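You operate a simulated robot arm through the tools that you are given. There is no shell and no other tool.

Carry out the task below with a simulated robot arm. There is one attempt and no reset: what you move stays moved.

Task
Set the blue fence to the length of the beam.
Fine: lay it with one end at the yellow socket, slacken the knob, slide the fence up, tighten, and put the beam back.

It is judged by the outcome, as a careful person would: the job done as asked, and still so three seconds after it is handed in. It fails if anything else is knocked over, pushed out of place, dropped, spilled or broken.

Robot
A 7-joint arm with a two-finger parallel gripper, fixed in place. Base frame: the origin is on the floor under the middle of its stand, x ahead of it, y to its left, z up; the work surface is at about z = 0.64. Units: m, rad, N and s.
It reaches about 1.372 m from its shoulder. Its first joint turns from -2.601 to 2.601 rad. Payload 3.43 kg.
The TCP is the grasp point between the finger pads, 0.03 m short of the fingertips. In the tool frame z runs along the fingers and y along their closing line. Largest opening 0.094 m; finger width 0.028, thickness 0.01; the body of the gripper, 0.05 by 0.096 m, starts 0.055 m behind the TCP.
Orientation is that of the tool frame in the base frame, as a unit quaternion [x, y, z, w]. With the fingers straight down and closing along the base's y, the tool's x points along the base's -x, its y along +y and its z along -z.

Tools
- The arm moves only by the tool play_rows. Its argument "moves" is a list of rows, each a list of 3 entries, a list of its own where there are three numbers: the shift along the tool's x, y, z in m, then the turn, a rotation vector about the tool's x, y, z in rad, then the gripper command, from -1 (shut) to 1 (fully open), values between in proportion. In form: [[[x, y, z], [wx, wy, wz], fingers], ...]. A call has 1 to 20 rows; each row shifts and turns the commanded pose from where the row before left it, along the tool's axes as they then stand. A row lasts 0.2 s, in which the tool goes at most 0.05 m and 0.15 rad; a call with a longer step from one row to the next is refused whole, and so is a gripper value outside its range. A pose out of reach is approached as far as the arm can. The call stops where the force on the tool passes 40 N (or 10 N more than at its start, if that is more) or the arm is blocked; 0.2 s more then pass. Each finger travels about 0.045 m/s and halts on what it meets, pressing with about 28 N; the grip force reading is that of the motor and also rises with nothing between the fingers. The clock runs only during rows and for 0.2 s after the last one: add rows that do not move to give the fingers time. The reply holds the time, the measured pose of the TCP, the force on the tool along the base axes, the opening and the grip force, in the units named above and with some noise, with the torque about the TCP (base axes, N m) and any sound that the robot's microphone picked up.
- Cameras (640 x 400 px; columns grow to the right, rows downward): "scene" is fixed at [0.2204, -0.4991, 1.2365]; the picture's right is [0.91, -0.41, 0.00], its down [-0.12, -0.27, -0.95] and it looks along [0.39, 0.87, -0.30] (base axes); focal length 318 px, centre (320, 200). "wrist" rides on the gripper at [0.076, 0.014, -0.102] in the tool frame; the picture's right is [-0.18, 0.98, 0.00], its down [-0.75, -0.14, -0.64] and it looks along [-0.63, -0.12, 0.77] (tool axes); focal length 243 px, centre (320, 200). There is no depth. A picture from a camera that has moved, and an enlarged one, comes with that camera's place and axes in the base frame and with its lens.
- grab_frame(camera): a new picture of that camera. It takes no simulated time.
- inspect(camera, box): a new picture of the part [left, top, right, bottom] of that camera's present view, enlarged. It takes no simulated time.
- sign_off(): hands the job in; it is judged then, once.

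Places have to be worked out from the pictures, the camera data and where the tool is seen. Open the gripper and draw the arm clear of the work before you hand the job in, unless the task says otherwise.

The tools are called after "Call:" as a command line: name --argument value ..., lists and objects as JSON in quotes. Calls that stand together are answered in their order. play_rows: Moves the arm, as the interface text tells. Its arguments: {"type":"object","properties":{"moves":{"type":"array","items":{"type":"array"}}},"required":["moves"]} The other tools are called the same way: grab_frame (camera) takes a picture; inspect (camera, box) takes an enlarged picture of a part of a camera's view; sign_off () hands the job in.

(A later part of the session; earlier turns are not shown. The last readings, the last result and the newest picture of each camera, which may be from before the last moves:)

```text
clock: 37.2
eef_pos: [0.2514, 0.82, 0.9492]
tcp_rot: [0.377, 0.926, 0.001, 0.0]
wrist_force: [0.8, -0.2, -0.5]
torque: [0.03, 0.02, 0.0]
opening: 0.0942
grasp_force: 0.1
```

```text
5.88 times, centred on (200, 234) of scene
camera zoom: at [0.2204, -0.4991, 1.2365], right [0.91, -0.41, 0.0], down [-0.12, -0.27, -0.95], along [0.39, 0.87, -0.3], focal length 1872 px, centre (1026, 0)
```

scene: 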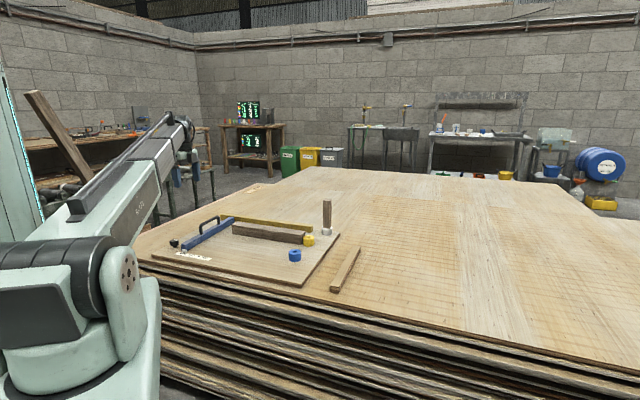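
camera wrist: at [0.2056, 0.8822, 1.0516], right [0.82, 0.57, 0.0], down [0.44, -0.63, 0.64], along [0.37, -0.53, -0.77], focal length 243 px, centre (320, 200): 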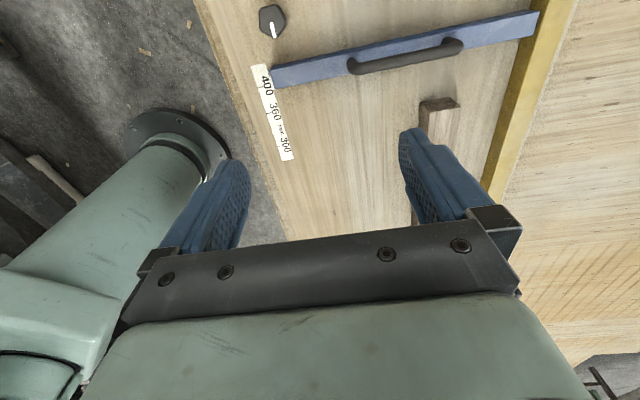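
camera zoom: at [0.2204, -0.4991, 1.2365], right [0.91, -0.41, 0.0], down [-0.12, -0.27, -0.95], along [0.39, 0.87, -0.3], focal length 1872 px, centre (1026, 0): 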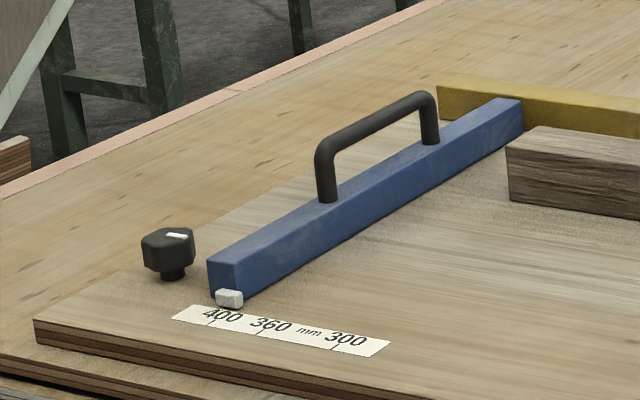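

Triangulating the two views puts the knob axis at (0.171, 0.829), top z ≈ 0.688, about 49 mm behind the fence's back face. I'll move above it with the fingers closing parallel to the fence and check alignment part-way down.

Call:
play_rows --moves '[[[0.0321, -0.0249, 0], [0, 0, 0], 1], [[0.0321, -0.0249, 0], [0, 0, 0], 1], [[0, 0, 0.045], [0, 0, 0], 0.6], [[0, 0, 0.045], [0, 0, 0], 0.6], [[0, 0, 0.045], [0, 0, 0], 0.6], [[0, 0, 0.045], [0, 0, 0], 0.6], [[0, 0, 0], [0, 0, 0], 0.6], [[0, 0, 0], [0, 0, 0], 0.6]]'

Call:
grab_frame --camera "wrist"

Call:
inspect --camera "scene" --box '[140, 180, 260, 255]'

```text
clock: 39.0
eef_pos: [0.1699, 0.8295, 0.7707]
tcp_rot: [0.377, 0.926, 0.0, 0.0]
wrist_force: [0.3, -0.7, -0.4]
torque: [0.0, 0.03, -0.02]
opening: 0.0754
grasp_force: 0.0
```

```text
taken
camera wrist: at [0.126, 0.8913, 0.8725], right [0.82, 0.57, 0.0], down [0.44, -0.63, 0.64], along [0.37, -0.53, -0.77], focal length 243 px, centre (320, 200)
```

wrist: 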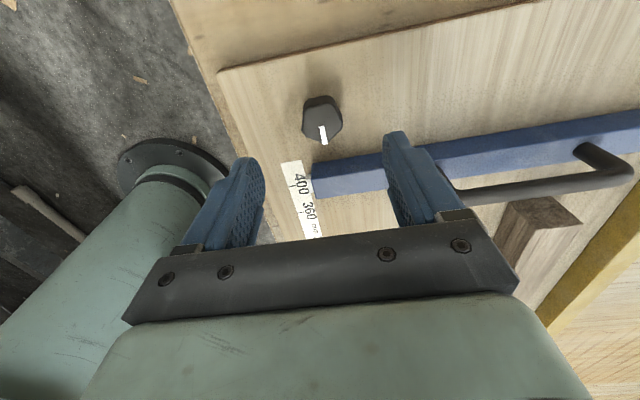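

```text
5.33 times, centred on (200, 218) of scene
camera zoom: at [0.2204, -0.4991, 1.2365], right [0.91, -0.41, 0.0], down [-0.12, -0.27, -0.95], along [0.39, 0.87, -0.3], focal length 1698 px, centre (960, 107)
```

zoom: 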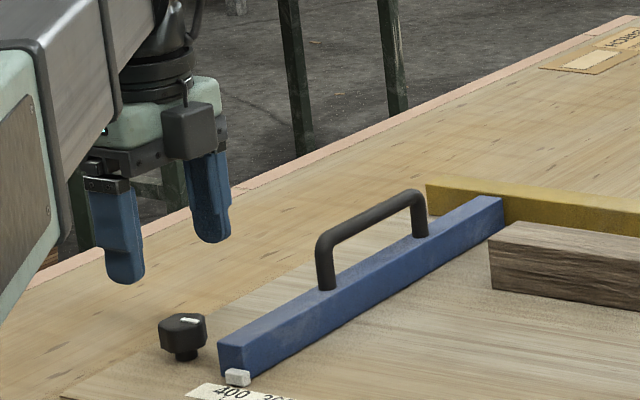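

I'll zoom on the knob between the fingers to verify centring before going down.

Call:
inspect --camera "wrist" --box '[270, 75, 382, 145]'

```text
5.71 times, centred on (326, 110) of wrist
camera zoom: at [0.126, 0.8913, 0.8725], right [0.82, 0.57, 0.0], down [0.44, -0.63, 0.64], along [0.37, -0.53, -0.77], focal length 1386 px, centre (286, 714)
```

zoom: 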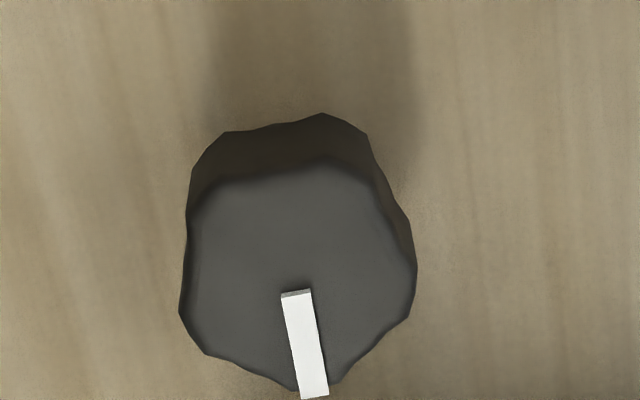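

The knob is centred between the fingers within 1 mm, with its white mark pointing toward the fence (tight position). I'll descend to straddle the knob head, then close.

Call:
play_rows --moves '[[[0, 0.0006, 0.04], [0, 0, 0], 0.6], [[0, 0, 0.025], [0, 0, 0], 0.6], [[0, 0, 0.012], [0, 0, 0], 0.6], [[0, 0, 0], [0, 0, 0], 0.6]]'

Call:
play_rows --moves '[[[0, 0, 0], [0, 0, 0], -1], [[0, 0, 0], [0, 0, 0], -1], [[0, 0, 0], [0, 0, 0], -1], [[0, 0, 0], [0, 0, 0], -1], [[0, 0, 0], [0, 0, 0], -1]]'

Call:
inspect --camera "scene" --box '[140, 200, 260, 275]'

Call:
grab_frame --camera "wrist"

```text
clock: 40.0
eef_pos: [0.171, 0.8291, 0.6945]
tcp_rot: [0.378, 0.926, 0.0, 0.0]
wrist_force: [-0.5, 0.4, -0.5]
torque: [0.03, 0.01, 0.01]
opening: 0.0752
grasp_force: 0.0
```

```text
clock: 41.2
eef_pos: [0.1709, 0.831, 0.6938]
tcp_rot: [0.378, 0.926, 0.002, 0.0]
wrist_force: [6.7, 6.9, 0.4]
torque: [-0.11, 0.0, -0.04]
opening: 0.0335
grasp_force: 27.7
```

```text
5.33 times, centred on (200, 238) of scene
camera zoom: at [0.2204, -0.4991, 1.2365], right [0.91, -0.41, 0.0], down [-0.12, -0.27, -0.95], along [0.39, 0.87, -0.3], focal length 1698 px, centre (960, 0)
```

zoom: 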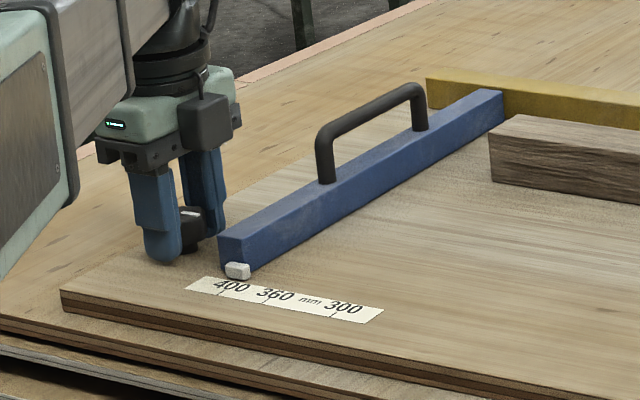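

```text
taken
camera wrist: at [0.127, 0.8921, 0.7953], right [0.82, 0.57, 0.0], down [0.44, -0.63, 0.64], along [0.37, -0.52, -0.77], focal length 243 px, centre (320, 200)
```

wrist: 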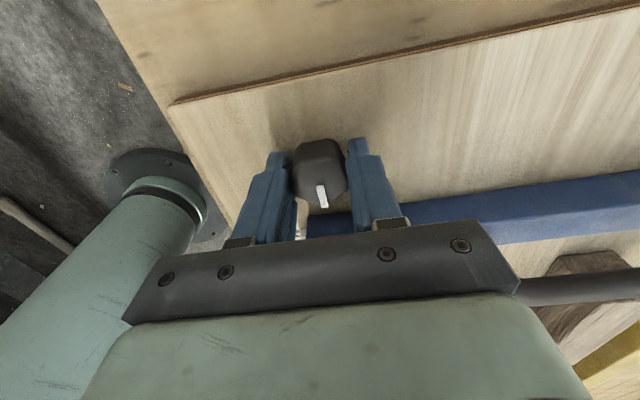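

Knob gripped (33.5 mm). There's ~10 N sideways load, so I'll shift 0.7 mm to relieve it and then turn counter-clockwise (seen from above) to slacken, watching torque.

Call:
play_rows --moves '[[[0, 0.0007, 0], [0, 0, 0], -1], [[0, 0, 0], [0, 0, 0], -1]]'

Call:
play_rows --moves '[[[0, 0, 0], [0, 0, -0.1], -1], [[0, 0, 0], [0, 0, -0.1], -1], [[0, 0, 0], [0, 0, 0], -1]]'

Call:
inspect --camera "wrist" --box '[260, 110, 380, 220]'

```text
clock: 41.8
eef_pos: [0.1717, 0.8295, 0.694]
tcp_rot: [0.377, 0.926, 0.0, 0.001]
wrist_force: [4.0, 6.8, -0.4]
torque: [0.2, -0.16, 0.01]
opening: 0.034
grasp_force: 27.6
```

```text
clock: 42.6
eef_pos: [0.1709, 0.8296, 0.6938]
tcp_rot: [0.283, 0.959, 0.0, 0.0]
wrist_force: [10.1, 9.0, 0.5]
torque: [-0.07, 0.37, 0.04]
opening: 0.0337
grasp_force: 27.7
```

```text
3.64 times, centred on (320, 165) of wrist
camera zoom: at [0.1154, 0.8822, 0.7953], right [0.69, 0.73, 0.0], down [0.56, -0.53, 0.64], along [0.47, -0.44, -0.77], focal length 882 px, centre (320, 327)
```

zoom: 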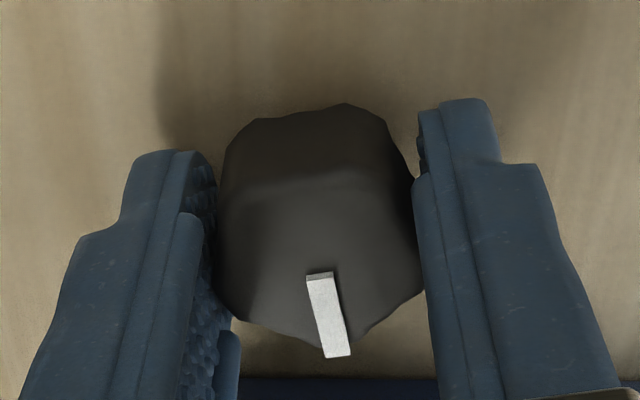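

The knob turned with the gripper (the mark keeps its angle in the camera frame) at low torque. I'll continue turning counter-clockwise, easing the side load slightly.

Call:
play_rows --moves '[[[-0.0002, 0.0006, 0], [0, 0, 0], -1], [[0, 0, 0], [0, 0, -0.12], -1], [[0, 0, 0], [0, 0, -0.12], -1], [[0, 0, 0], [0, 0, -0.12], -1], [[0, 0, 0], [0, 0, -0.12], -1], [[0, 0, 0], [0, 0, 0], -1]]'

Call:
inspect --camera "wrist" --box '[260, 110, 380, 220]'

Call:
inspect --camera "scene" --box '[140, 200, 260, 275]'

```text
clock: 44.0
eef_pos: [0.1716, 0.8308, 0.6926]
tcp_rot: [0.046, 0.999, 0.0, 0.0]
wrist_force: [10.8, 16.8, 0.1]
torque: [-0.17, 0.18, 0.0]
opening: 0.034
grasp_force: 27.7
```

```text
3.64 times, centred on (320, 165) of wrist
camera zoom: at [0.0973, 0.8506, 0.7953], right [0.27, 0.96, 0.0], down [0.74, -0.21, 0.64], along [0.62, -0.17, -0.77], focal length 882 px, centre (320, 327)
```

zoom: 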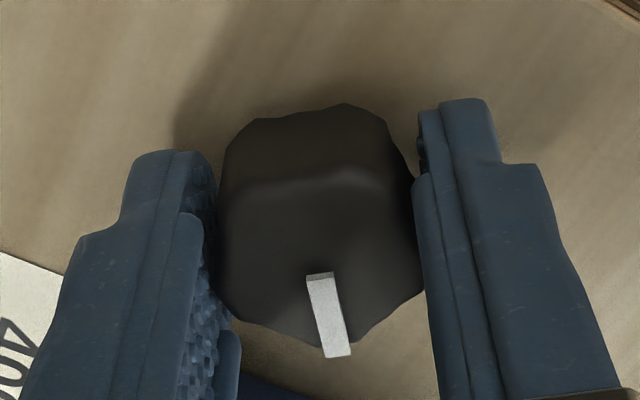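

```text
5.33 times, centred on (200, 238) of scene
camera zoom: at [0.2204, -0.4991, 1.2365], right [0.91, -0.41, 0.0], down [-0.12, -0.27, -0.95], along [0.39, 0.87, -0.3], focal length 1698 px, centre (960, 0)
```

zoom: 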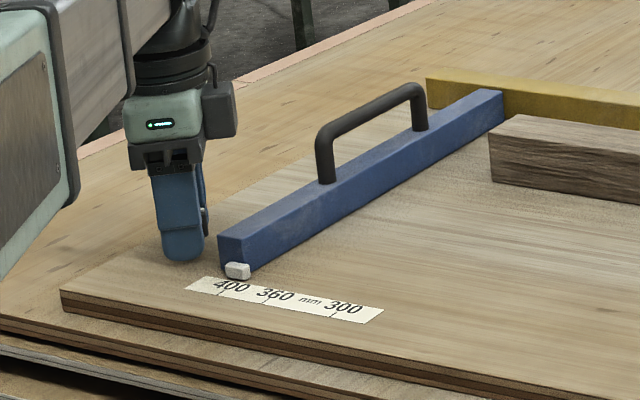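

The knob has turned ~39° but the side load has grown to 20 N, so the tool axis is slightly off the knob axis. I'll release, re-measure the centring and re-grip.

Call:
play_rows --moves '[[[0, 0, 0], [0, 0, 0], 0.2], [[0, 0, 0], [0, 0, 0], 0.2], [[0, 0, 0], [0, 0, 0], 0.2], [[0, 0, 0], [0, 0, 0], 0.2]]'

Call:
inspect --camera "wrist" --box '[260, 110, 380, 220]'

```text
clock: 45.0
eef_pos: [0.1716, 0.8297, 0.6946]
tcp_rot: [0.047, 0.999, 0.0, 0.0]
wrist_force: [0.3, 0.2, 0.6]
torque: [-0.05, 0.0, 0.01]
opening: 0.0564
grasp_force: 0.1
```

```text
3.64 times, centred on (320, 165) of wrist
camera zoom: at [0.097, 0.8499, 0.7955], right [0.28, 0.96, 0.0], down [0.74, -0.21, 0.64], along [0.62, -0.18, -0.77], focal length 882 px, centre (320, 327)
```

zoom: 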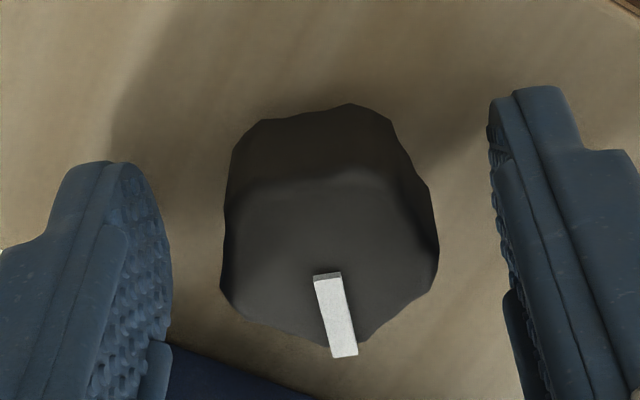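

On release the knob sprang ~1.2 mm, so the true axis is about (0.172, 0.831). I'll re-centre, re-grip and check that the side load is low.

Call:
play_rows --moves '[[[-0.0005, 0.0011, 0], [0, 0, 0], 0.2], [[0, 0, 0], [0, 0, 0], 0.2], [[0, 0, 0], [0, 0, 0], -1], [[0, 0, 0], [0, 0, 0], -1], [[0, 0, 0], [0, 0, 0], -1], [[0, 0, 0], [0, 0, 0], -1]]'

Call:
inspect --camera "wrist" --box '[260, 110, 380, 220]'

```text
clock: 46.4
eef_pos: [0.1717, 0.8307, 0.6952]
tcp_rot: [0.047, 0.999, -0.001, 0.0]
wrist_force: [0.3, -1.8, -0.4]
torque: [0.12, -0.01, 0.02]
opening: 0.0336
grasp_force: 28.6
```

```text
3.64 times, centred on (320, 165) of wrist
camera zoom: at [0.0977, 0.8509, 0.7954], right [0.28, 0.96, 0.0], down [0.74, -0.21, 0.64], along [0.62, -0.18, -0.77], focal length 882 px, centre (320, 327)
```

zoom: 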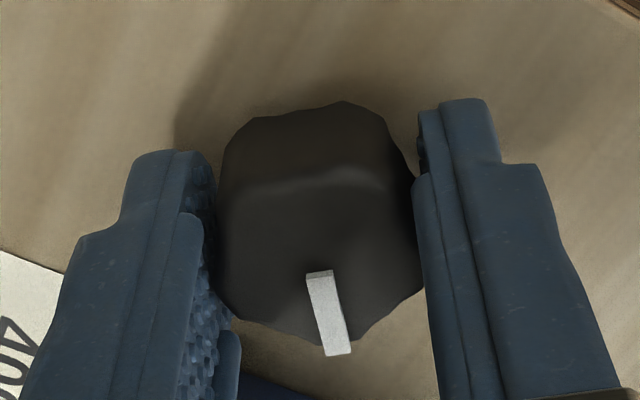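

Side load is now under 2 N. I'll continue turning counter-clockwise about 50° more.

Call:
play_rows --moves '[[[0, 0, 0], [0, 0, -0.12], -1], [[0, 0, 0], [0, 0, -0.12], -1], [[0, 0, 0], [0, 0, -0.12], -1], [[0, 0, 0], [0, 0, -0.12], -1], [[0, 0, 0], [0, 0, 0], -1]]'

Call:
play_rows --moves '[[[0, 0, 0], [0, 0, -0.12], -1], [[0, 0, 0], [0, 0, -0.12], -1], [[0, 0, 0], [0, 0, -0.12], -1], [[0, 0, 0], [0, 0, 0], -1]]'

Call:
inspect --camera "wrist" --box '[260, 110, 380, 220]'

Call:
inspect --camera "scene" --box '[140, 200, 260, 275]'

```text
clock: 47.6
eef_pos: [0.1726, 0.8316, 0.6939]
tcp_rot: [-0.193, 0.981, 0.0, 0.0]
wrist_force: [-1.1, 6.9, -0.1]
torque: [-0.23, -0.02, 0.03]
opening: 0.0336
grasp_force: 28.0
```

```text
clock: 48.6
eef_pos: [0.1705, 0.8317, 0.6946]
tcp_rot: [-0.365, 0.931, 0.001, 0.001]
wrist_force: [-4.1, 14.6, -0.9]
torque: [-0.28, 0.24, 0.02]
opening: 0.0337
grasp_force: 28.6
```

```text
3.64 times, centred on (320, 165) of wrist
camera zoom: at [0.1063, 0.7892, 0.7954], right [-0.53, 0.85, 0.0], down [0.65, 0.41, 0.64], along [0.54, 0.34, -0.77], focal length 882 px, centre (320, 327)
```

zoom: 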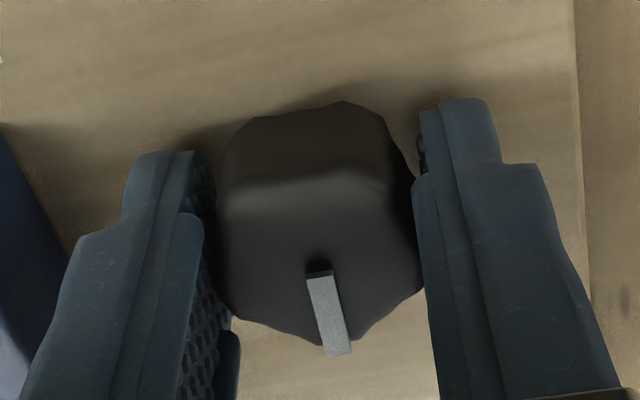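

```text
5.33 times, centred on (200, 238) of scene
camera zoom: at [0.2204, -0.4991, 1.2365], right [0.91, -0.41, 0.0], down [-0.12, -0.27, -0.95], along [0.39, 0.87, -0.3], focal length 1698 px, centre (960, 0)
```

zoom: 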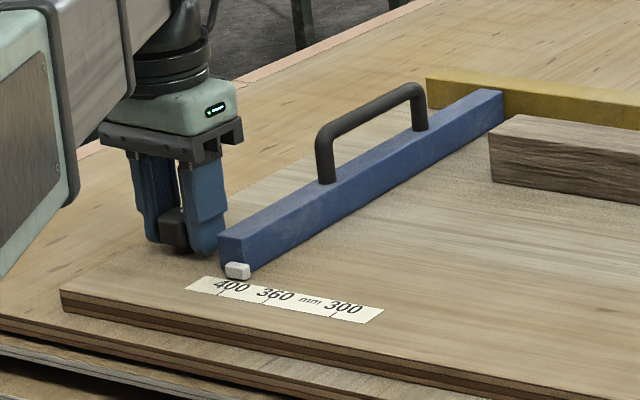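

Total turn is now ≈ 87° and the mark has followed. I'll release the knob (small opening, clear of the fence), rise, and check the knob's mark before going to the handle.

Call:
play_rows --moves '[[[0, 0, 0], [0, 0, 0], 0.2], [[0, 0, 0], [0, 0, 0], 0.2], [[0, 0, 0], [0, 0, 0], 0.2], [[0, 0, -0.03], [0, 0, 0], 0.2], [[0, 0, -0.045], [0, 0, 0], 0.2], [[0, 0, -0.045], [0, 0, 0], 0.2], [[0, 0, -0.03], [0, 0, -0.049], 0.2], [[0, 0, 0], [0, 0, 0], 0.6]]'

Call:
grab_frame --camera "wrist"

Call:
inspect --camera "scene" --box '[140, 200, 260, 275]'

```text
clock: 50.4
eef_pos: [0.1722, 0.8304, 0.8448]
tcp_rot: [-0.387, 0.922, 0.0, 0.001]
wrist_force: [-1.0, 0.2, -0.3]
torque: [-0.03, 0.05, -0.06]
opening: 0.0752
grasp_force: 0.1
```

```text
taken
camera wrist: at [0.109, 0.7854, 0.9464], right [-0.57, 0.82, 0.0], down [0.63, 0.44, 0.64], along [0.53, 0.37, -0.77], focal length 243 px, centre (320, 200)
```

wrist: 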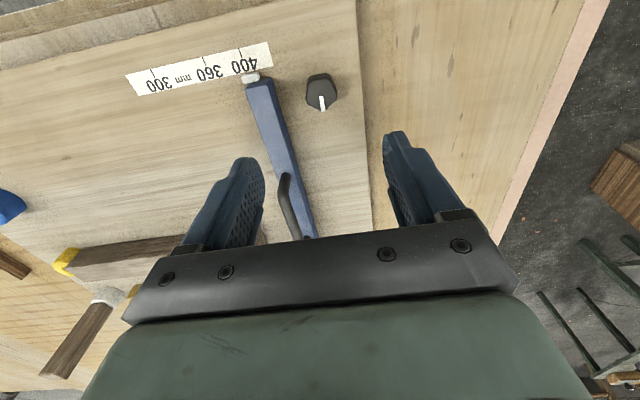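

```text
5.33 times, centred on (200, 238) of scene
camera zoom: at [0.2204, -0.4991, 1.2365], right [0.91, -0.41, 0.0], down [-0.12, -0.27, -0.95], along [0.39, 0.87, -0.3], focal length 1698 px, centre (960, 0)
```

zoom: 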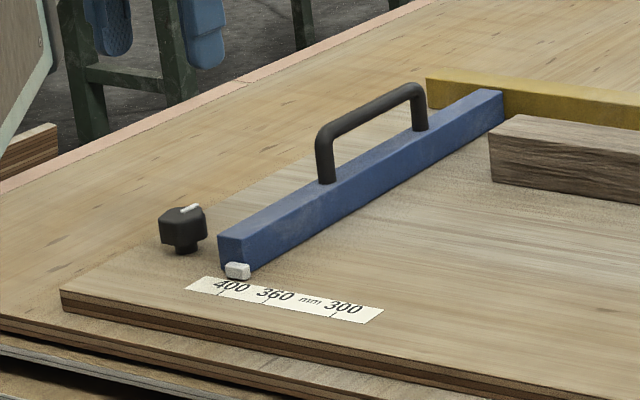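

The knob mark now points along the fence (turned ~90° CCW). I'll move above the fence's handle with the fingers closing across the bar.

Call:
play_rows --moves '[[[-0.0405, -0.0147, 0], [0, 0, 0], 0.6], [[-0.0405, -0.0147, 0], [0, 0, 0], 0.6], [[-0.0405, -0.0147, 0], [0, 0, 0], 0.6], [[-0.0405, -0.0147, 0], [0, 0, 0], 0.6], [[0, 0, 0], [0, 0, 0], 0.6], [[0, 0, 0], [0, 0, 0], 0.6]]'

Call:
grab_frame --camera "wrist"

Call:
inspect --camera "scene" --box '[140, 180, 300, 280]'

```text
clock: 51.8
eef_pos: [0.3291, 0.906, 0.8427]
tcp_rot: [-0.387, 0.922, 0.0, 0.0]
wrist_force: [0.2, -0.1, 0.7]
torque: [0.0, -0.02, -0.01]
opening: 0.075
grasp_force: 0.1
```

```text
taken
camera wrist: at [0.2648, 0.8602, 0.945], right [-0.57, 0.82, 0.0], down [0.63, 0.44, 0.64], along [0.53, 0.37, -0.77], focal length 243 px, centre (320, 200)
```

wrist: 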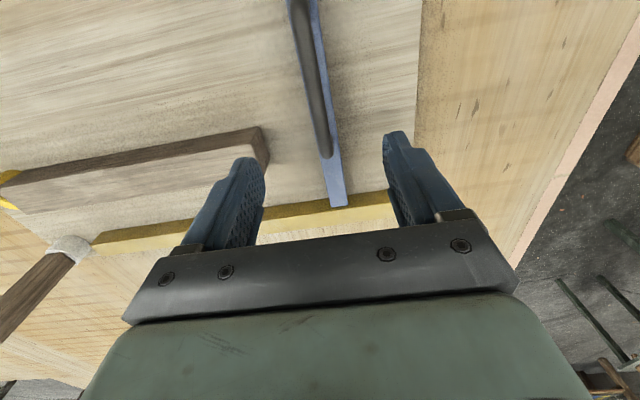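

```text
4.00 times, centred on (220, 230) of scene
camera zoom: at [0.2204, -0.4991, 1.2365], right [0.91, -0.41, 0.0], down [-0.12, -0.27, -0.95], along [0.39, 0.87, -0.3], focal length 1273 px, centre (720, 80)
```

zoom: 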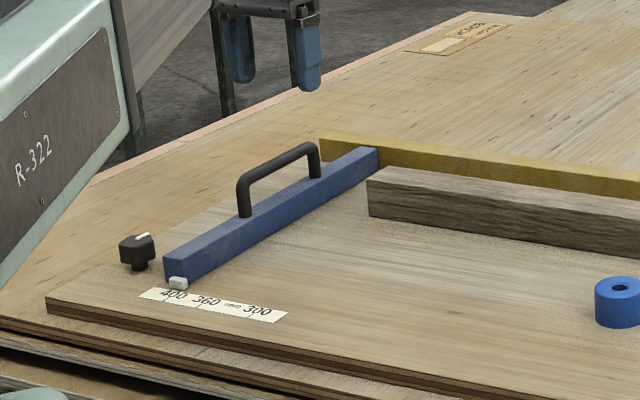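

I'll zoom on the handle bar to check its lateral alignment with the tool centre.

Call:
inspect --camera "wrist" --box '[260, 0, 400, 88]'

Call:
inspect --camera "wrist" --box '[230, 90, 390, 210]'

```text
4.55 times, centred on (330, 44) of wrist
camera zoom: at [0.2648, 0.8602, 0.945], right [-0.57, 0.82, 0.0], down [0.63, 0.44, 0.64], along [0.53, 0.37, -0.77], focal length 1103 px, centre (274, 909)
```

zoom: 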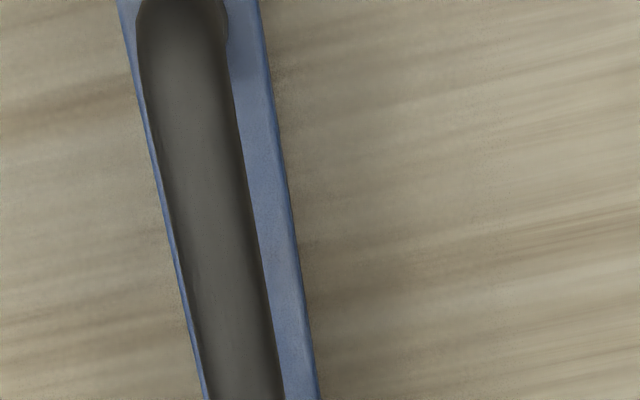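

```text
3.33 times, centred on (310, 150) of wrist
camera zoom: at [0.2648, 0.8602, 0.945], right [-0.57, 0.82, 0.0], down [0.63, 0.44, 0.64], along [0.53, 0.37, -0.77], focal length 809 px, centre (353, 367)
```

zoom: 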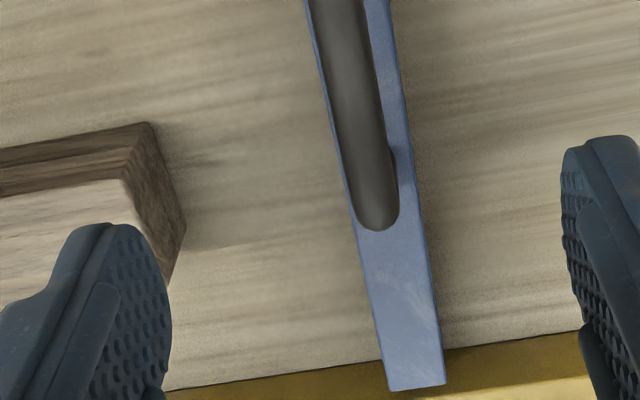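

The bar axis is aligned with the tool within 1 mm at z ≈ 0.745. I'll descend to it and close gently on the bar.

Call:
play_rows --moves '[[[0, 0, 0.045], [0, 0, 0], 0.6], [[0, 0, 0.03], [0, 0, 0], 0.6], [[0, 0, 0.019], [0, 0, 0], 0.6], [[0, 0, 0], [0, 0, 0], 0.6]]'

Call:
inspect --camera "scene" --box '[170, 190, 270, 260]'

Call:
grab_frame --camera "wrist"

```text
clock: 52.8
eef_pos: [0.3275, 0.9054, 0.7492]
tcp_rot: [-0.387, 0.922, 0.0, -0.001]
wrist_force: [-0.1, 0.5, 0.4]
torque: [0.0, -0.01, -0.02]
opening: 0.0752
grasp_force: 0.0
```

```text
5.71 times, centred on (220, 225) of scene
camera zoom: at [0.2204, -0.4991, 1.2365], right [0.91, -0.41, 0.0], down [-0.12, -0.27, -0.95], along [0.39, 0.87, -0.3], focal length 1819 px, centre (891, 57)
```

zoom: 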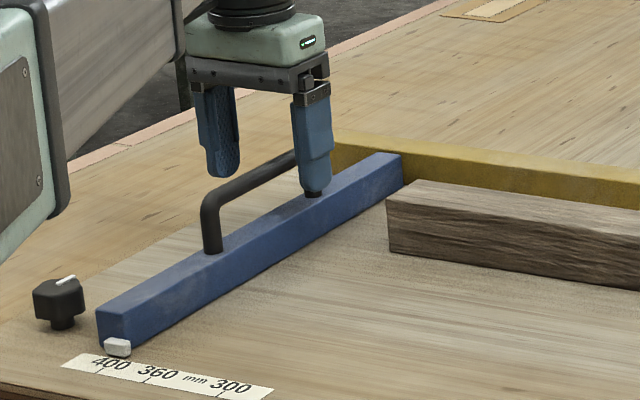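

```text
taken
camera wrist: at [0.2641, 0.86, 0.8504], right [-0.57, 0.82, 0.0], down [0.63, 0.44, 0.64], along [0.53, 0.37, -0.77], focal length 243 px, centre (320, 200)
```

wrist: 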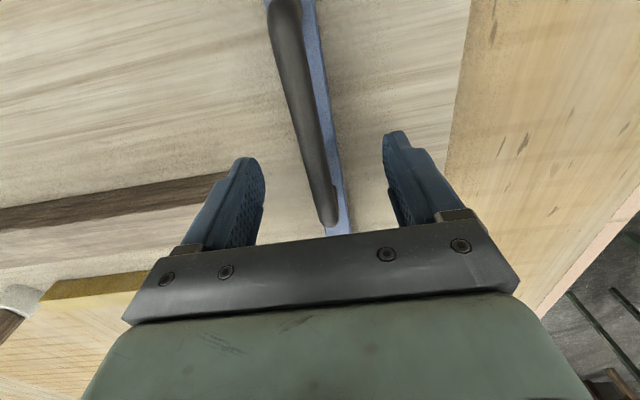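

The bar sits between the fingers above the fence top. I'll close the grip.

Call:
play_rows --moves '[[[0, 0, 0], [0, 0, 0], -1], [[0, 0, 0], [0, 0, 0], -1], [[0, 0, 0], [0, 0, 0], -1], [[0, 0, 0], [0, 0, 0], -1], [[0, 0, 0], [0, 0, 0], -1], [[0, 0, 0], [0, 0, 0], -1]]'

Call:
inspect --camera "scene" --box '[140, 200, 260, 275]'

```text
clock: 54.2
eef_pos: [0.3284, 0.9041, 0.7498]
tcp_rot: [-0.387, 0.922, -0.001, 0.0]
wrist_force: [11.7, -11.8, 0.2]
torque: [-0.27, -0.2, 0.68]
opening: 0.0136
grasp_force: 28.0
```

```text
5.33 times, centred on (200, 238) of scene
camera zoom: at [0.2204, -0.4991, 1.2365], right [0.91, -0.41, 0.0], down [-0.12, -0.27, -0.95], along [0.39, 0.87, -0.3], focal length 1698 px, centre (960, 0)
```

zoom: 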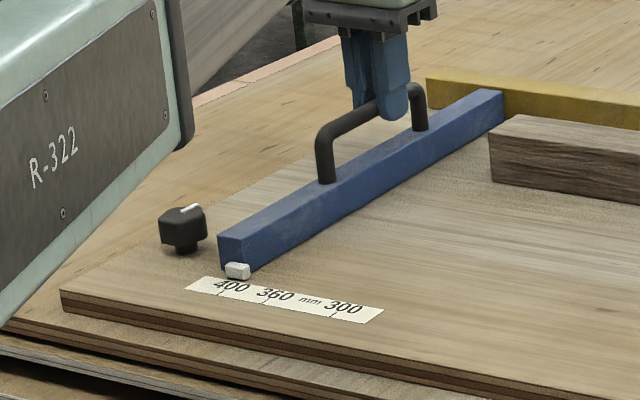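

Gripping produced ~16 N along the slide axis from a ~1 mm offset. I'll move 1.2 mm to neutralise it, then pull gently in the sliding direction and watch forces.

Call:
play_rows --moves '[[[0, -0.0012, 0], [0, 0, 0], -1], [[0, 0, 0], [0, 0, 0], -1]]'

Call:
play_rows --moves '[[[0, -0.001, 0], [0, 0, 0], -1], [[0, 0, 0], [0, 0, 0], -1]]'

Call:
play_rows --moves '[[[0, -0.001, 0], [0, 0, 0], -1], [[0, 0, 0], [0, 0, 0], -1]]'

```text
clock: 54.8
eef_pos: [0.3277, 0.9047, 0.7498]
tcp_rot: [-0.387, 0.922, 0.0, 0.001]
wrist_force: [10.8, -11.0, 1.0]
torque: [-0.03, -0.44, 0.6]
opening: 0.0137
grasp_force: 27.6
```

```text
clock: 55.4
eef_pos: [0.3284, 0.904, 0.7492]
tcp_rot: [-0.387, 0.922, 0.001, 0.0]
wrist_force: [5.2, -6.3, 0.7]
torque: [0.09, -0.32, 0.54]
opening: 0.0137
grasp_force: 27.9
```

```text
clock: 56.0
eef_pos: [0.3284, 0.9043, 0.7492]
tcp_rot: [-0.388, 0.922, 0.001, -0.001]
wrist_force: [-3.7, 0.7, -0.2]
torque: [0.27, -0.19, 0.54]
opening: 0.0136
grasp_force: 28.3
```

Force is now near zero. I'll continue pulling toward the beam in 1 mm steps to see whether the fence slides.

Call:
play_rows --moves '[[[0, -0.001, 0], [0, 0, 0], -1], [[0, 0, 0], [0, 0, 0], -1]]'

Call:
play_rows --moves '[[[0, -0.001, 0], [0, 0, 0], -1], [[0, 0, 0], [0, 0, 0], -1]]'

Call:
inspect --camera "scene" --box '[140, 200, 260, 275]'

```text
clock: 56.6
eef_pos: [0.3283, 0.9051, 0.7483]
tcp_rot: [-0.388, 0.922, 0.001, 0.0]
wrist_force: [-11.6, 8.4, -0.2]
torque: [0.17, 0.2, 0.51]
opening: 0.0139
grasp_force: 28.0
```

```text
clock: 57.2
eef_pos: [0.3295, 0.9036, 0.7485]
tcp_rot: [-0.388, 0.921, 0.001, -0.001]
wrist_force: [-18.9, 16.3, 0.3]
torque: [0.44, 0.23, 0.5]
opening: 0.0139
grasp_force: 27.9
```

```text
5.33 times, centred on (200, 238) of scene
camera zoom: at [0.2204, -0.4991, 1.2365], right [0.91, -0.41, 0.0], down [-0.12, -0.27, -0.95], along [0.39, 0.87, -0.3], focal length 1698 px, centre (960, 0)
```

zoom: 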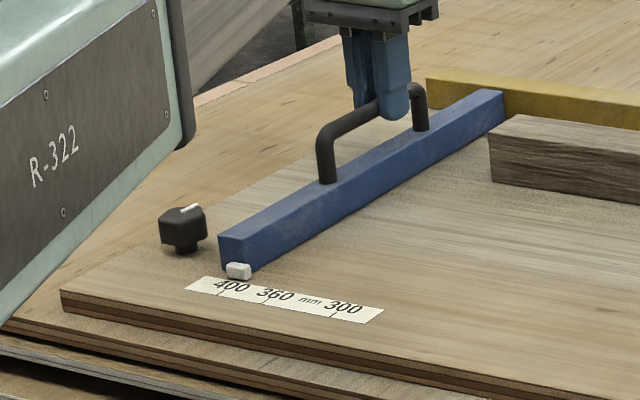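

At ~25 N the fence hasn't moved, so it's still clamped. I'll relax the pull, release the handle and give the knob more counter-clockwise turn.

Call:
play_rows --moves '[[[0, 0.0022, 0], [0, 0, 0], -1], [[0, 0, 0], [0, 0, 0], -1], [[0, 0, 0], [0, 0, 0], 0.6], [[0, 0, 0], [0, 0, 0], 0.6], [[0, 0, 0], [0, 0, 0], 0.6], [[0, 0, 0], [0, 0, 0], 0.6], [[0, 0, -0.045], [0, 0, 0], 0.6], [[0, 0, -0.045], [0, 0, 0], 0.6], [[0, 0, 0], [0, 0, 0], 0.6]]'

```text
clock: 59.2
eef_pos: [0.3294, 0.9038, 0.8409]
tcp_rot: [-0.387, 0.922, 0.0, 0.0]
wrist_force: [0.0, 0.9, 0.1]
torque: [0.01, 0.0, 0.01]
opening: 0.0749
grasp_force: 0.1
```

I'll return above the knob and wind the wrist back clockwise (fingers open, clear above) to gain turning range.

Call:
play_rows --moves '[[[0.0405, 0.015, 0], [0, 0, 0], 0.5], [[0.0405, 0.015, 0], [0, 0, 0], 0.5], [[0.0405, 0.015, 0], [0, 0, 0], 0.5], [[0.0405, 0.015, 0], [0, 0, 0], 0.5], [[0, 0, 0], [0, 0, 0.145], 0.5], [[0, 0, 0], [0, 0, 0.145], 0.5], [[0, 0, 0], [0, 0, 0.145], 0.5], [[0, 0, 0], [0, 0, 0.145], 0.5], [[0, 0, 0], [0, 0, 0.145], 0.5], [[0, 0, 0], [0, 0, 0.145], 0.5], [[0, 0, 0], [0, 0, 0.145], 0.5], [[0, 0, 0], [0, 0, 0.145], 0.5], [[0, 0, 0], [0, 0, 0.145], 0.5], [[0, 0, 0], [0, 0, 0.145], 0.5], [[0, 0, 0], [0, 0, 0.145], 0.5], [[0, 0, 0], [0, 0, 0.145], 0.5], [[0, 0, 0], [0, 0, 0.145], 0.5], [[0, 0, 0], [0, 0, 0.145], 0.5], [[0, 0, 0], [0, 0, 0], 0.5], [[0, 0, 0], [0, 0, 0], 0.5]]'

Call:
grab_frame --camera "wrist"

Call:
grab_frame --camera "scene"

```text
clock: 63.4
eef_pos: [0.1737, 0.8295, 0.8415]
tcp_rot: [0.579, 0.816, 0.0, -0.001]
wrist_force: [0.1, 0.3, 0.4]
torque: [-0.01, -0.01, 0.03]
opening: 0.0706
grasp_force: 0.1
```

```text
taken
camera wrist: at [0.1619, 0.9053, 0.9419], right [0.99, 0.15, 0.0], down [0.11, -0.76, 0.64], along [0.1, -0.63, -0.77], focal length 243 px, centre (320, 200)
```

wrist: 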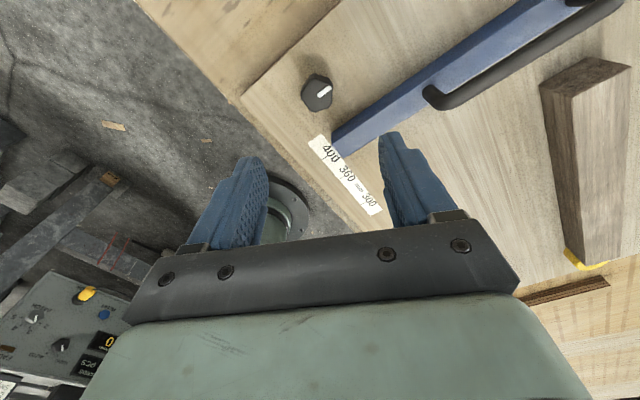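

```text
taken
```

scene: 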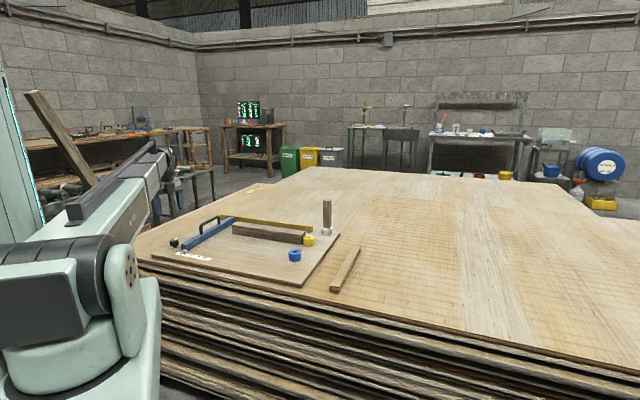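

The wrist wound back to −71° yaw. I'll zoom on the knob to re-centre before descending.

Call:
inspect --camera "wrist" --box '[270, 55, 366, 125]'

```text
5.71 times, centred on (318, 90) of wrist
camera zoom: at [0.1619, 0.9053, 0.9419], right [0.99, 0.15, 0.0], down [0.11, -0.76, 0.64], along [0.1, -0.63, -0.77], focal length 1386 px, centre (331, 829)
```

zoom: 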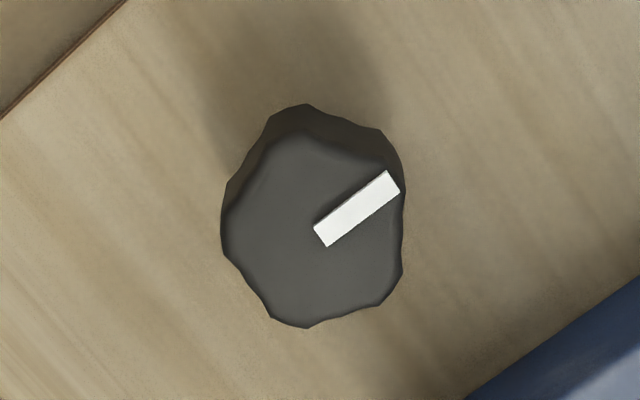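

The camera and earlier force data agree the knob axis is at (0.1705, 0.8303), so the tool is ~3 mm off. I'll correct that, descend, grip and check side load.

Call:
play_rows --moves '[[[0.0019, -0.0028, 0], [0, 0, 0], 0.5], [[0, 0, 0.045], [0, 0, 0], 0.5], [[0, 0, 0.045], [0, 0, 0], 0.5], [[0, 0, 0.035], [0, 0, 0], 0.5], [[0, 0, 0.0225], [0, 0, 0], 0.5], [[0, 0, 0], [0, 0, 0], 0.5], [[0, 0, 0], [0, 0, 0], -1], [[0, 0, 0], [0, 0, 0], -1], [[0, 0, 0], [0, 0, 0], -1], [[0, 0, 0], [0, 0, 0], -1], [[0, 0, 0], [0, 0, 0], -1]]'

Call:
inspect --camera "wrist" --box '[260, 110, 380, 220]'

```text
clock: 65.8
eef_pos: [0.1711, 0.8308, 0.6933]
tcp_rot: [0.578, 0.816, 0.002, 0.0]
wrist_force: [9.6, 3.5, -0.4]
torque: [0.13, -0.11, -0.02]
opening: 0.0332
grasp_force: 28.1
```

```text
3.64 times, centred on (320, 165) of wrist
camera zoom: at [0.1589, 0.9062, 0.794], right [0.99, 0.15, 0.0], down [0.11, -0.76, 0.64], along [0.1, -0.63, -0.77], focal length 882 px, centre (320, 327)
```

zoom: 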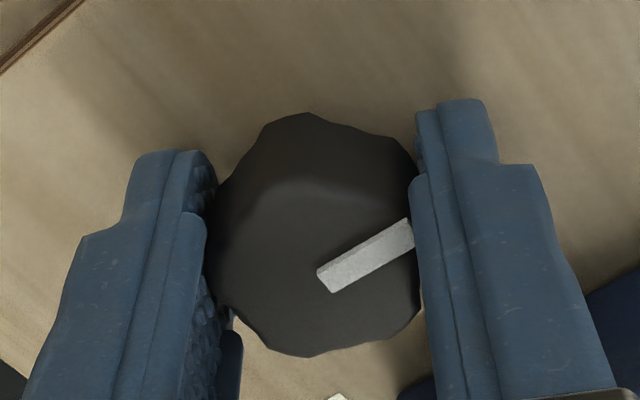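

Side load ~10 N along the closing line; I'll shift 0.8 mm to relieve it, then turn counter-clockwise in stages.

Call:
play_rows --moves '[[[0, 0.0008, 0], [0, 0, 0], -1], [[0, 0, 0], [0, 0, 0], -1]]'

Call:
play_rows --moves '[[[0, 0, 0], [0, 0, -0.13], -1], [[0, 0, 0], [0, 0, -0.13], -1], [[0, 0, 0], [0, 0, -0.13], -1], [[0, 0, 0], [0, 0, -0.13], -1], [[0, 0, 0], [0, 0, 0], -1]]'

```text
clock: 66.4
eef_pos: [0.1691, 0.8308, 0.6928]
tcp_rot: [0.578, 0.816, 0.0, 0.0]
wrist_force: [5.4, -0.8, -0.3]
torque: [0.68, 0.05, 0.0]
opening: 0.0331
grasp_force: 27.6
```

```text
clock: 67.6
eef_pos: [0.1709, 0.8309, 0.6927]
tcp_rot: [0.348, 0.938, 0.0, -0.001]
wrist_force: [-1.1, -2.4, -0.6]
torque: [-0.41, -0.52, 0.01]
opening: 0.033
grasp_force: 27.5
```

Turning freely with low load. I'll continue counter-clockwise.

Call:
play_rows --moves '[[[0, 0, 0], [0, 0, -0.13], -1], [[0, 0, 0], [0, 0, -0.13], -1], [[0, 0, 0], [0, 0, -0.13], -1], [[0, 0, 0], [0, 0, -0.13], -1], [[0, 0, 0], [0, 0, -0.13], -1], [[0, 0, 0], [0, 0, 0], -1]]'

Call:
play_rows --moves '[[[0, 0, 0], [0, 0, -0.13], -1], [[0, 0, 0], [0, 0, -0.13], -1], [[0, 0, 0], [0, 0, -0.13], -1], [[0, 0, 0], [0, 0, -0.13], -1], [[0, 0, 0], [0, 0, -0.13], -1], [[0, 0, 0], [0, 0, 0], -1]]'

Call:
inspect --camera "wrist" --box '[260, 110, 380, 220]'

```text
clock: 69.0
eef_pos: [0.1714, 0.8311, 0.6927]
tcp_rot: [0.031, 1.0, -0.001, 0.0]
wrist_force: [-3.8, -6.7, 0.8]
torque: [0.12, -0.3, 0.02]
opening: 0.0331
grasp_force: 27.4
```

```text
clock: 70.4
eef_pos: [0.1708, 0.8309, 0.6926]
tcp_rot: [-0.29, 0.957, 0.0, 0.001]
wrist_force: [3.1, 0.4, 2.9]
torque: [-0.33, 0.0, -0.14]
opening: 0.0336
grasp_force: 28.0
```

```text
3.64 times, centred on (320, 165) of wrist
camera zoom: at [0.0999, 0.7996, 0.7945], right [-0.39, 0.92, 0.0], down [0.7, 0.3, 0.64], along [0.59, 0.25, -0.77], focal length 882 px, centre (320, 327)
```

zoom: 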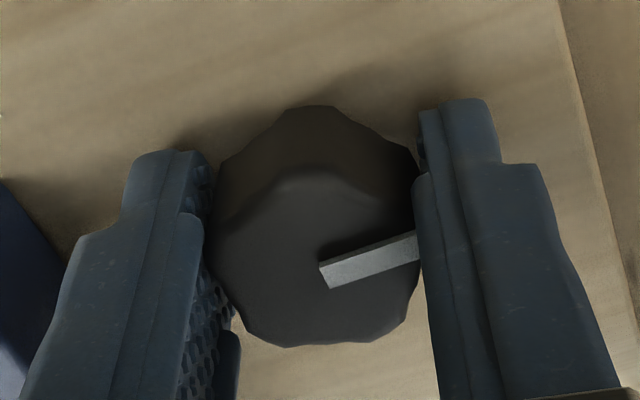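

The mark now lags the fingers ~12° and a small torque appeared: the knob turned to ~180° total and seems to have reached its stop. I'll release, rise, and check.

Call:
play_rows --moves '[[[0, 0, 0], [0, 0, 0], 0.2], [[0, 0, 0], [0, 0, 0], 0.2], [[0, 0, 0], [0, 0, 0], 0.2], [[0, 0, -0.03], [0, 0, 0], 0.2], [[0, 0, -0.04], [0, 0, 0], 0.2], [[0, 0, -0.04], [0, 0, 0], 0.2], [[0, 0, -0.04], [0, 0, -0.104], 0.2], [[0, 0, 0], [0, 0, -0.104], 0.6], [[0, 0, 0], [0, 0, 0], 0.6]]'

Call:
grab_frame --camera "wrist"

Call:
inspect --camera "scene" --box '[140, 200, 260, 275]'

```text
clock: 72.4
eef_pos: [0.1709, 0.8317, 0.8425]
tcp_rot: [-0.388, 0.922, 0.001, 0.0]
wrist_force: [0.4, -0.2, 0.0]
torque: [-0.04, 0.0, 0.0]
opening: 0.075
grasp_force: 0.1
```

```text
taken
camera wrist: at [0.1076, 0.7854, 0.9448], right [-0.57, 0.82, 0.0], down [0.63, 0.44, 0.64], along [0.53, 0.37, -0.77], focal length 243 px, centre (320, 200)
```

wrist: 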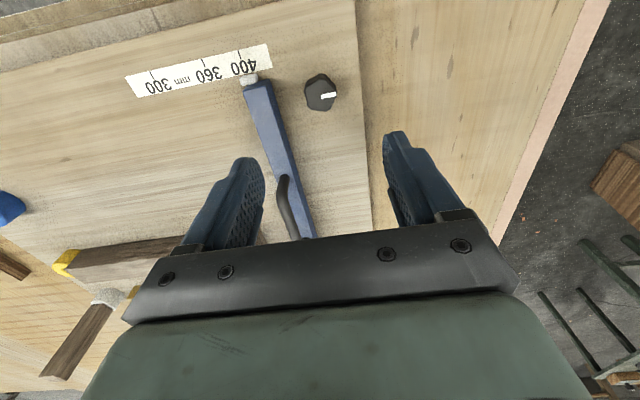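

```text
5.33 times, centred on (200, 238) of scene
camera zoom: at [0.2204, -0.4991, 1.2365], right [0.91, -0.41, 0.0], down [-0.12, -0.27, -0.95], along [0.39, 0.87, -0.3], focal length 1698 px, centre (960, 0)
```

zoom: 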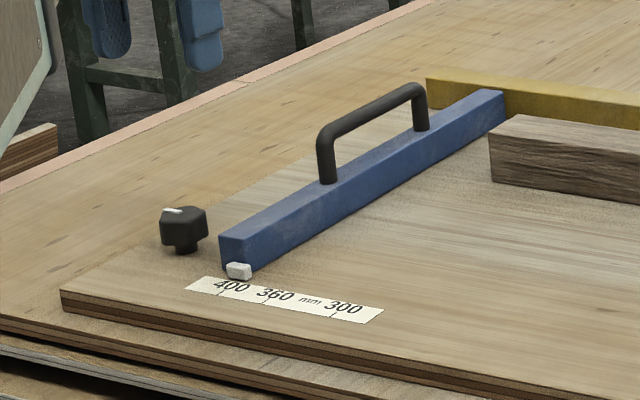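

The mark now points directly away from the fence (180° slackened). I'll go back to the handle and grip it again.

Call:
play_rows --moves '[[[-0.0405, -0.0155, 0], [0, 0, 0], 0.5], [[-0.0405, -0.0155, 0], [0, 0, 0], 0.5], [[-0.0405, -0.0155, 0], [0, 0, 0], 0.5], [[-0.0405, -0.0155, 0], [0, 0, -0.008], 0.5], [[0, 0, 0], [0, 0, 0], 0.5], [[0, 0, 0.04], [0, 0, 0], 0.5], [[0, 0, 0.03], [0, 0, 0], 0.5], [[0, 0, 0.022], [0, 0, 0], 0.5], [[0, 0, 0], [0, 0, 0], 0.5]]'

Call:
play_rows --moves '[[[0, 0, 0], [0, 0, 0], -1], [[0, 0, 0], [0, 0, 0], -1], [[0, 0, 0], [0, 0, 0], -1], [[0, 0, 0], [0, 0, 0], -1], [[0, 0, 0], [0, 0, 0], -1], [[0, 0, 0], [0, 0, 0], -1]]'

Call:
inspect --camera "scene" --box '[140, 200, 260, 275]'

```text
clock: 74.4
eef_pos: [0.3284, 0.9037, 0.7504]
tcp_rot: [-0.39, 0.921, 0.0, 0.0]
wrist_force: [-0.8, 0.8, 0.4]
torque: [0.0, -0.01, 0.0]
opening: 0.0707
grasp_force: 0.1
```

```text
clock: 75.8
eef_pos: [0.3287, 0.9029, 0.7507]
tcp_rot: [-0.391, 0.921, 0.0, 0.001]
wrist_force: [-0.7, -0.6, -0.3]
torque: [0.01, -0.01, 0.01]
opening: 0.0138
grasp_force: 28.0
```

```text
5.33 times, centred on (200, 238) of scene
camera zoom: at [0.2204, -0.4991, 1.2365], right [0.91, -0.41, 0.0], down [-0.12, -0.27, -0.95], along [0.39, 0.87, -0.3], focal length 1698 px, centre (960, 0)
```

zoom: 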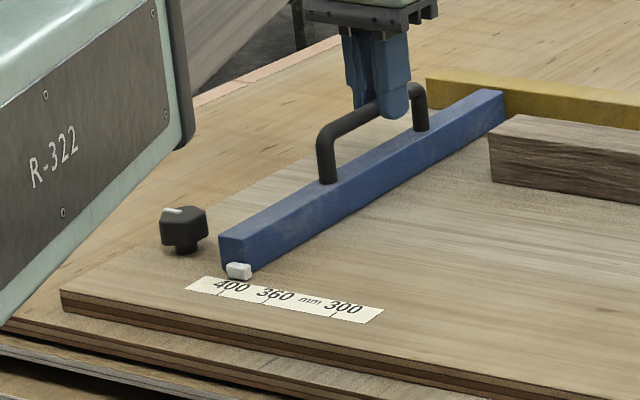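

Gripped with essentially zero load and torque, suggesting the fence is now free. I'll move it 5 mm toward the beam and check.

Call:
play_rows --moves '[[[0, -0.0015, 0], [0, 0, 0], -1], [[0, -0.0015, 0], [0, 0, 0], -1], [[0, -0.002, 0], [0, 0, 0], -1], [[0, 0, 0], [0, 0, 0], -1]]'

Call:
inspect --camera "scene" --box '[140, 200, 260, 275]'

```text
clock: 76.8
eef_pos: [0.3322, 0.9003, 0.7505]
tcp_rot: [-0.392, 0.92, 0.0, 0.0]
wrist_force: [-0.9, 3.1, 0.6]
torque: [0.19, -0.11, 0.01]
opening: 0.0139
grasp_force: 27.8
```

```text
5.33 times, centred on (200, 238) of scene
camera zoom: at [0.2204, -0.4991, 1.2365], right [0.91, -0.41, 0.0], down [-0.12, -0.27, -0.95], along [0.39, 0.87, -0.3], focal length 1698 px, centre (960, 0)
```

zoom: 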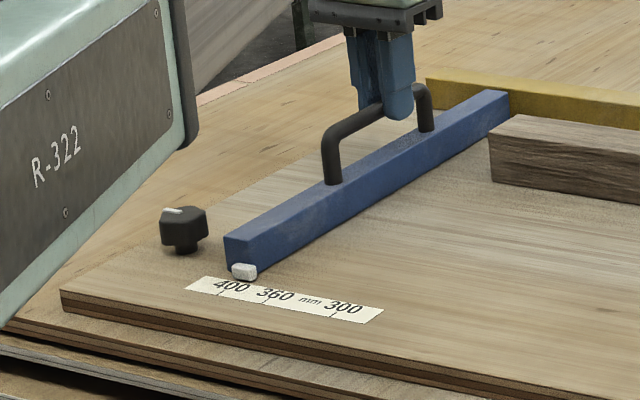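

The fence slides freely (≈3 N) and the knob stays put. I'll slide on toward the beam in moderate steps, watching for lateral forces.

Call:
play_rows --moves '[[[0, -0.004, 0], [0, 0, 0], -1], [[0, -0.005, 0], [0, 0, 0], -1], [[0, -0.005, 0], [0, 0, 0], -1], [[0, -0.005, 0], [0, 0, 0], -1], [[0, -0.003, 0], [0, 0, 0], -1], [[0, 0, 0], [0, 0, 0], -1]]'

Call:
inspect --camera "scene" --box '[140, 190, 300, 290]'

```text
clock: 78.2
eef_pos: [0.3467, 0.8844, 0.7507]
tcp_rot: [-0.389, 0.921, 0.0, 0.0]
wrist_force: [4.5, 7.3, 1.6]
torque: [-0.25, 0.27, 0.01]
opening: 0.0135
grasp_force: 28.1
```

```text
4.00 times, centred on (220, 240) of scene
camera zoom: at [0.2204, -0.4991, 1.2365], right [0.91, -0.41, 0.0], down [-0.12, -0.27, -0.95], along [0.39, 0.87, -0.3], focal length 1273 px, centre (720, 40)
```

zoom: 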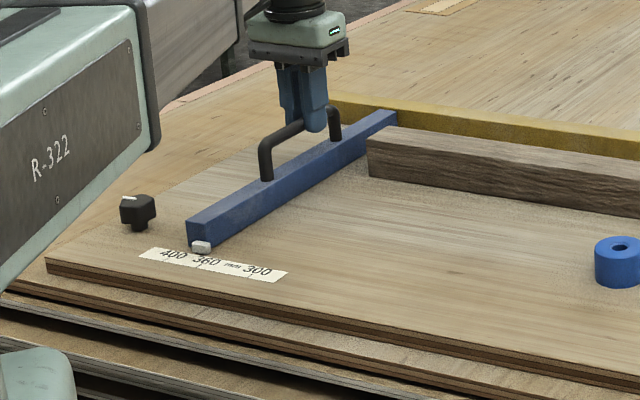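

Sliding force is ~2 N but there's ~8 N sideways, so I'll add a slight sideways correction and continue.

Call:
play_rows --moves '[[[-0.0006, -0.004, 0], [0, 0, 0], -1], [[-0.0001, -0.005, 0], [0, 0, 0], -1], [[-0.0001, -0.005, 0], [0, 0, 0], -1], [[0, 0, 0], [0, 0, 0], -1]]'

Call:
inspect --camera "scene" --box '[140, 190, 300, 290]'

```text
clock: 79.2
eef_pos: [0.3579, 0.8747, 0.7508]
tcp_rot: [-0.391, 0.92, 0.0, -0.001]
wrist_force: [-3.6, -1.8, -0.5]
torque: [0.57, -0.47, -0.04]
opening: 0.0137
grasp_force: 28.5
```

```text
4.00 times, centred on (220, 240) of scene
camera zoom: at [0.2204, -0.4991, 1.2365], right [0.91, -0.41, 0.0], down [-0.12, -0.27, -0.95], along [0.39, 0.87, -0.3], focal length 1273 px, centre (720, 40)
```

zoom: 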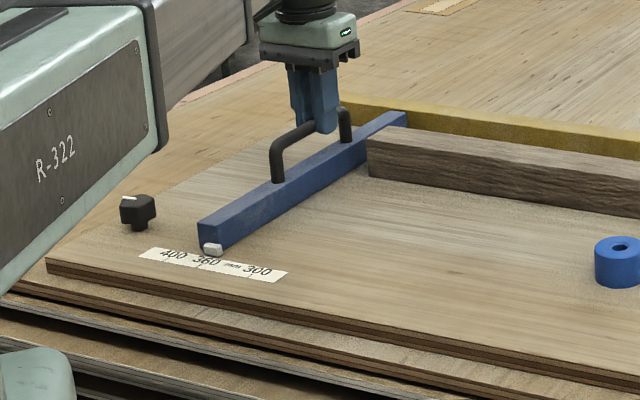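

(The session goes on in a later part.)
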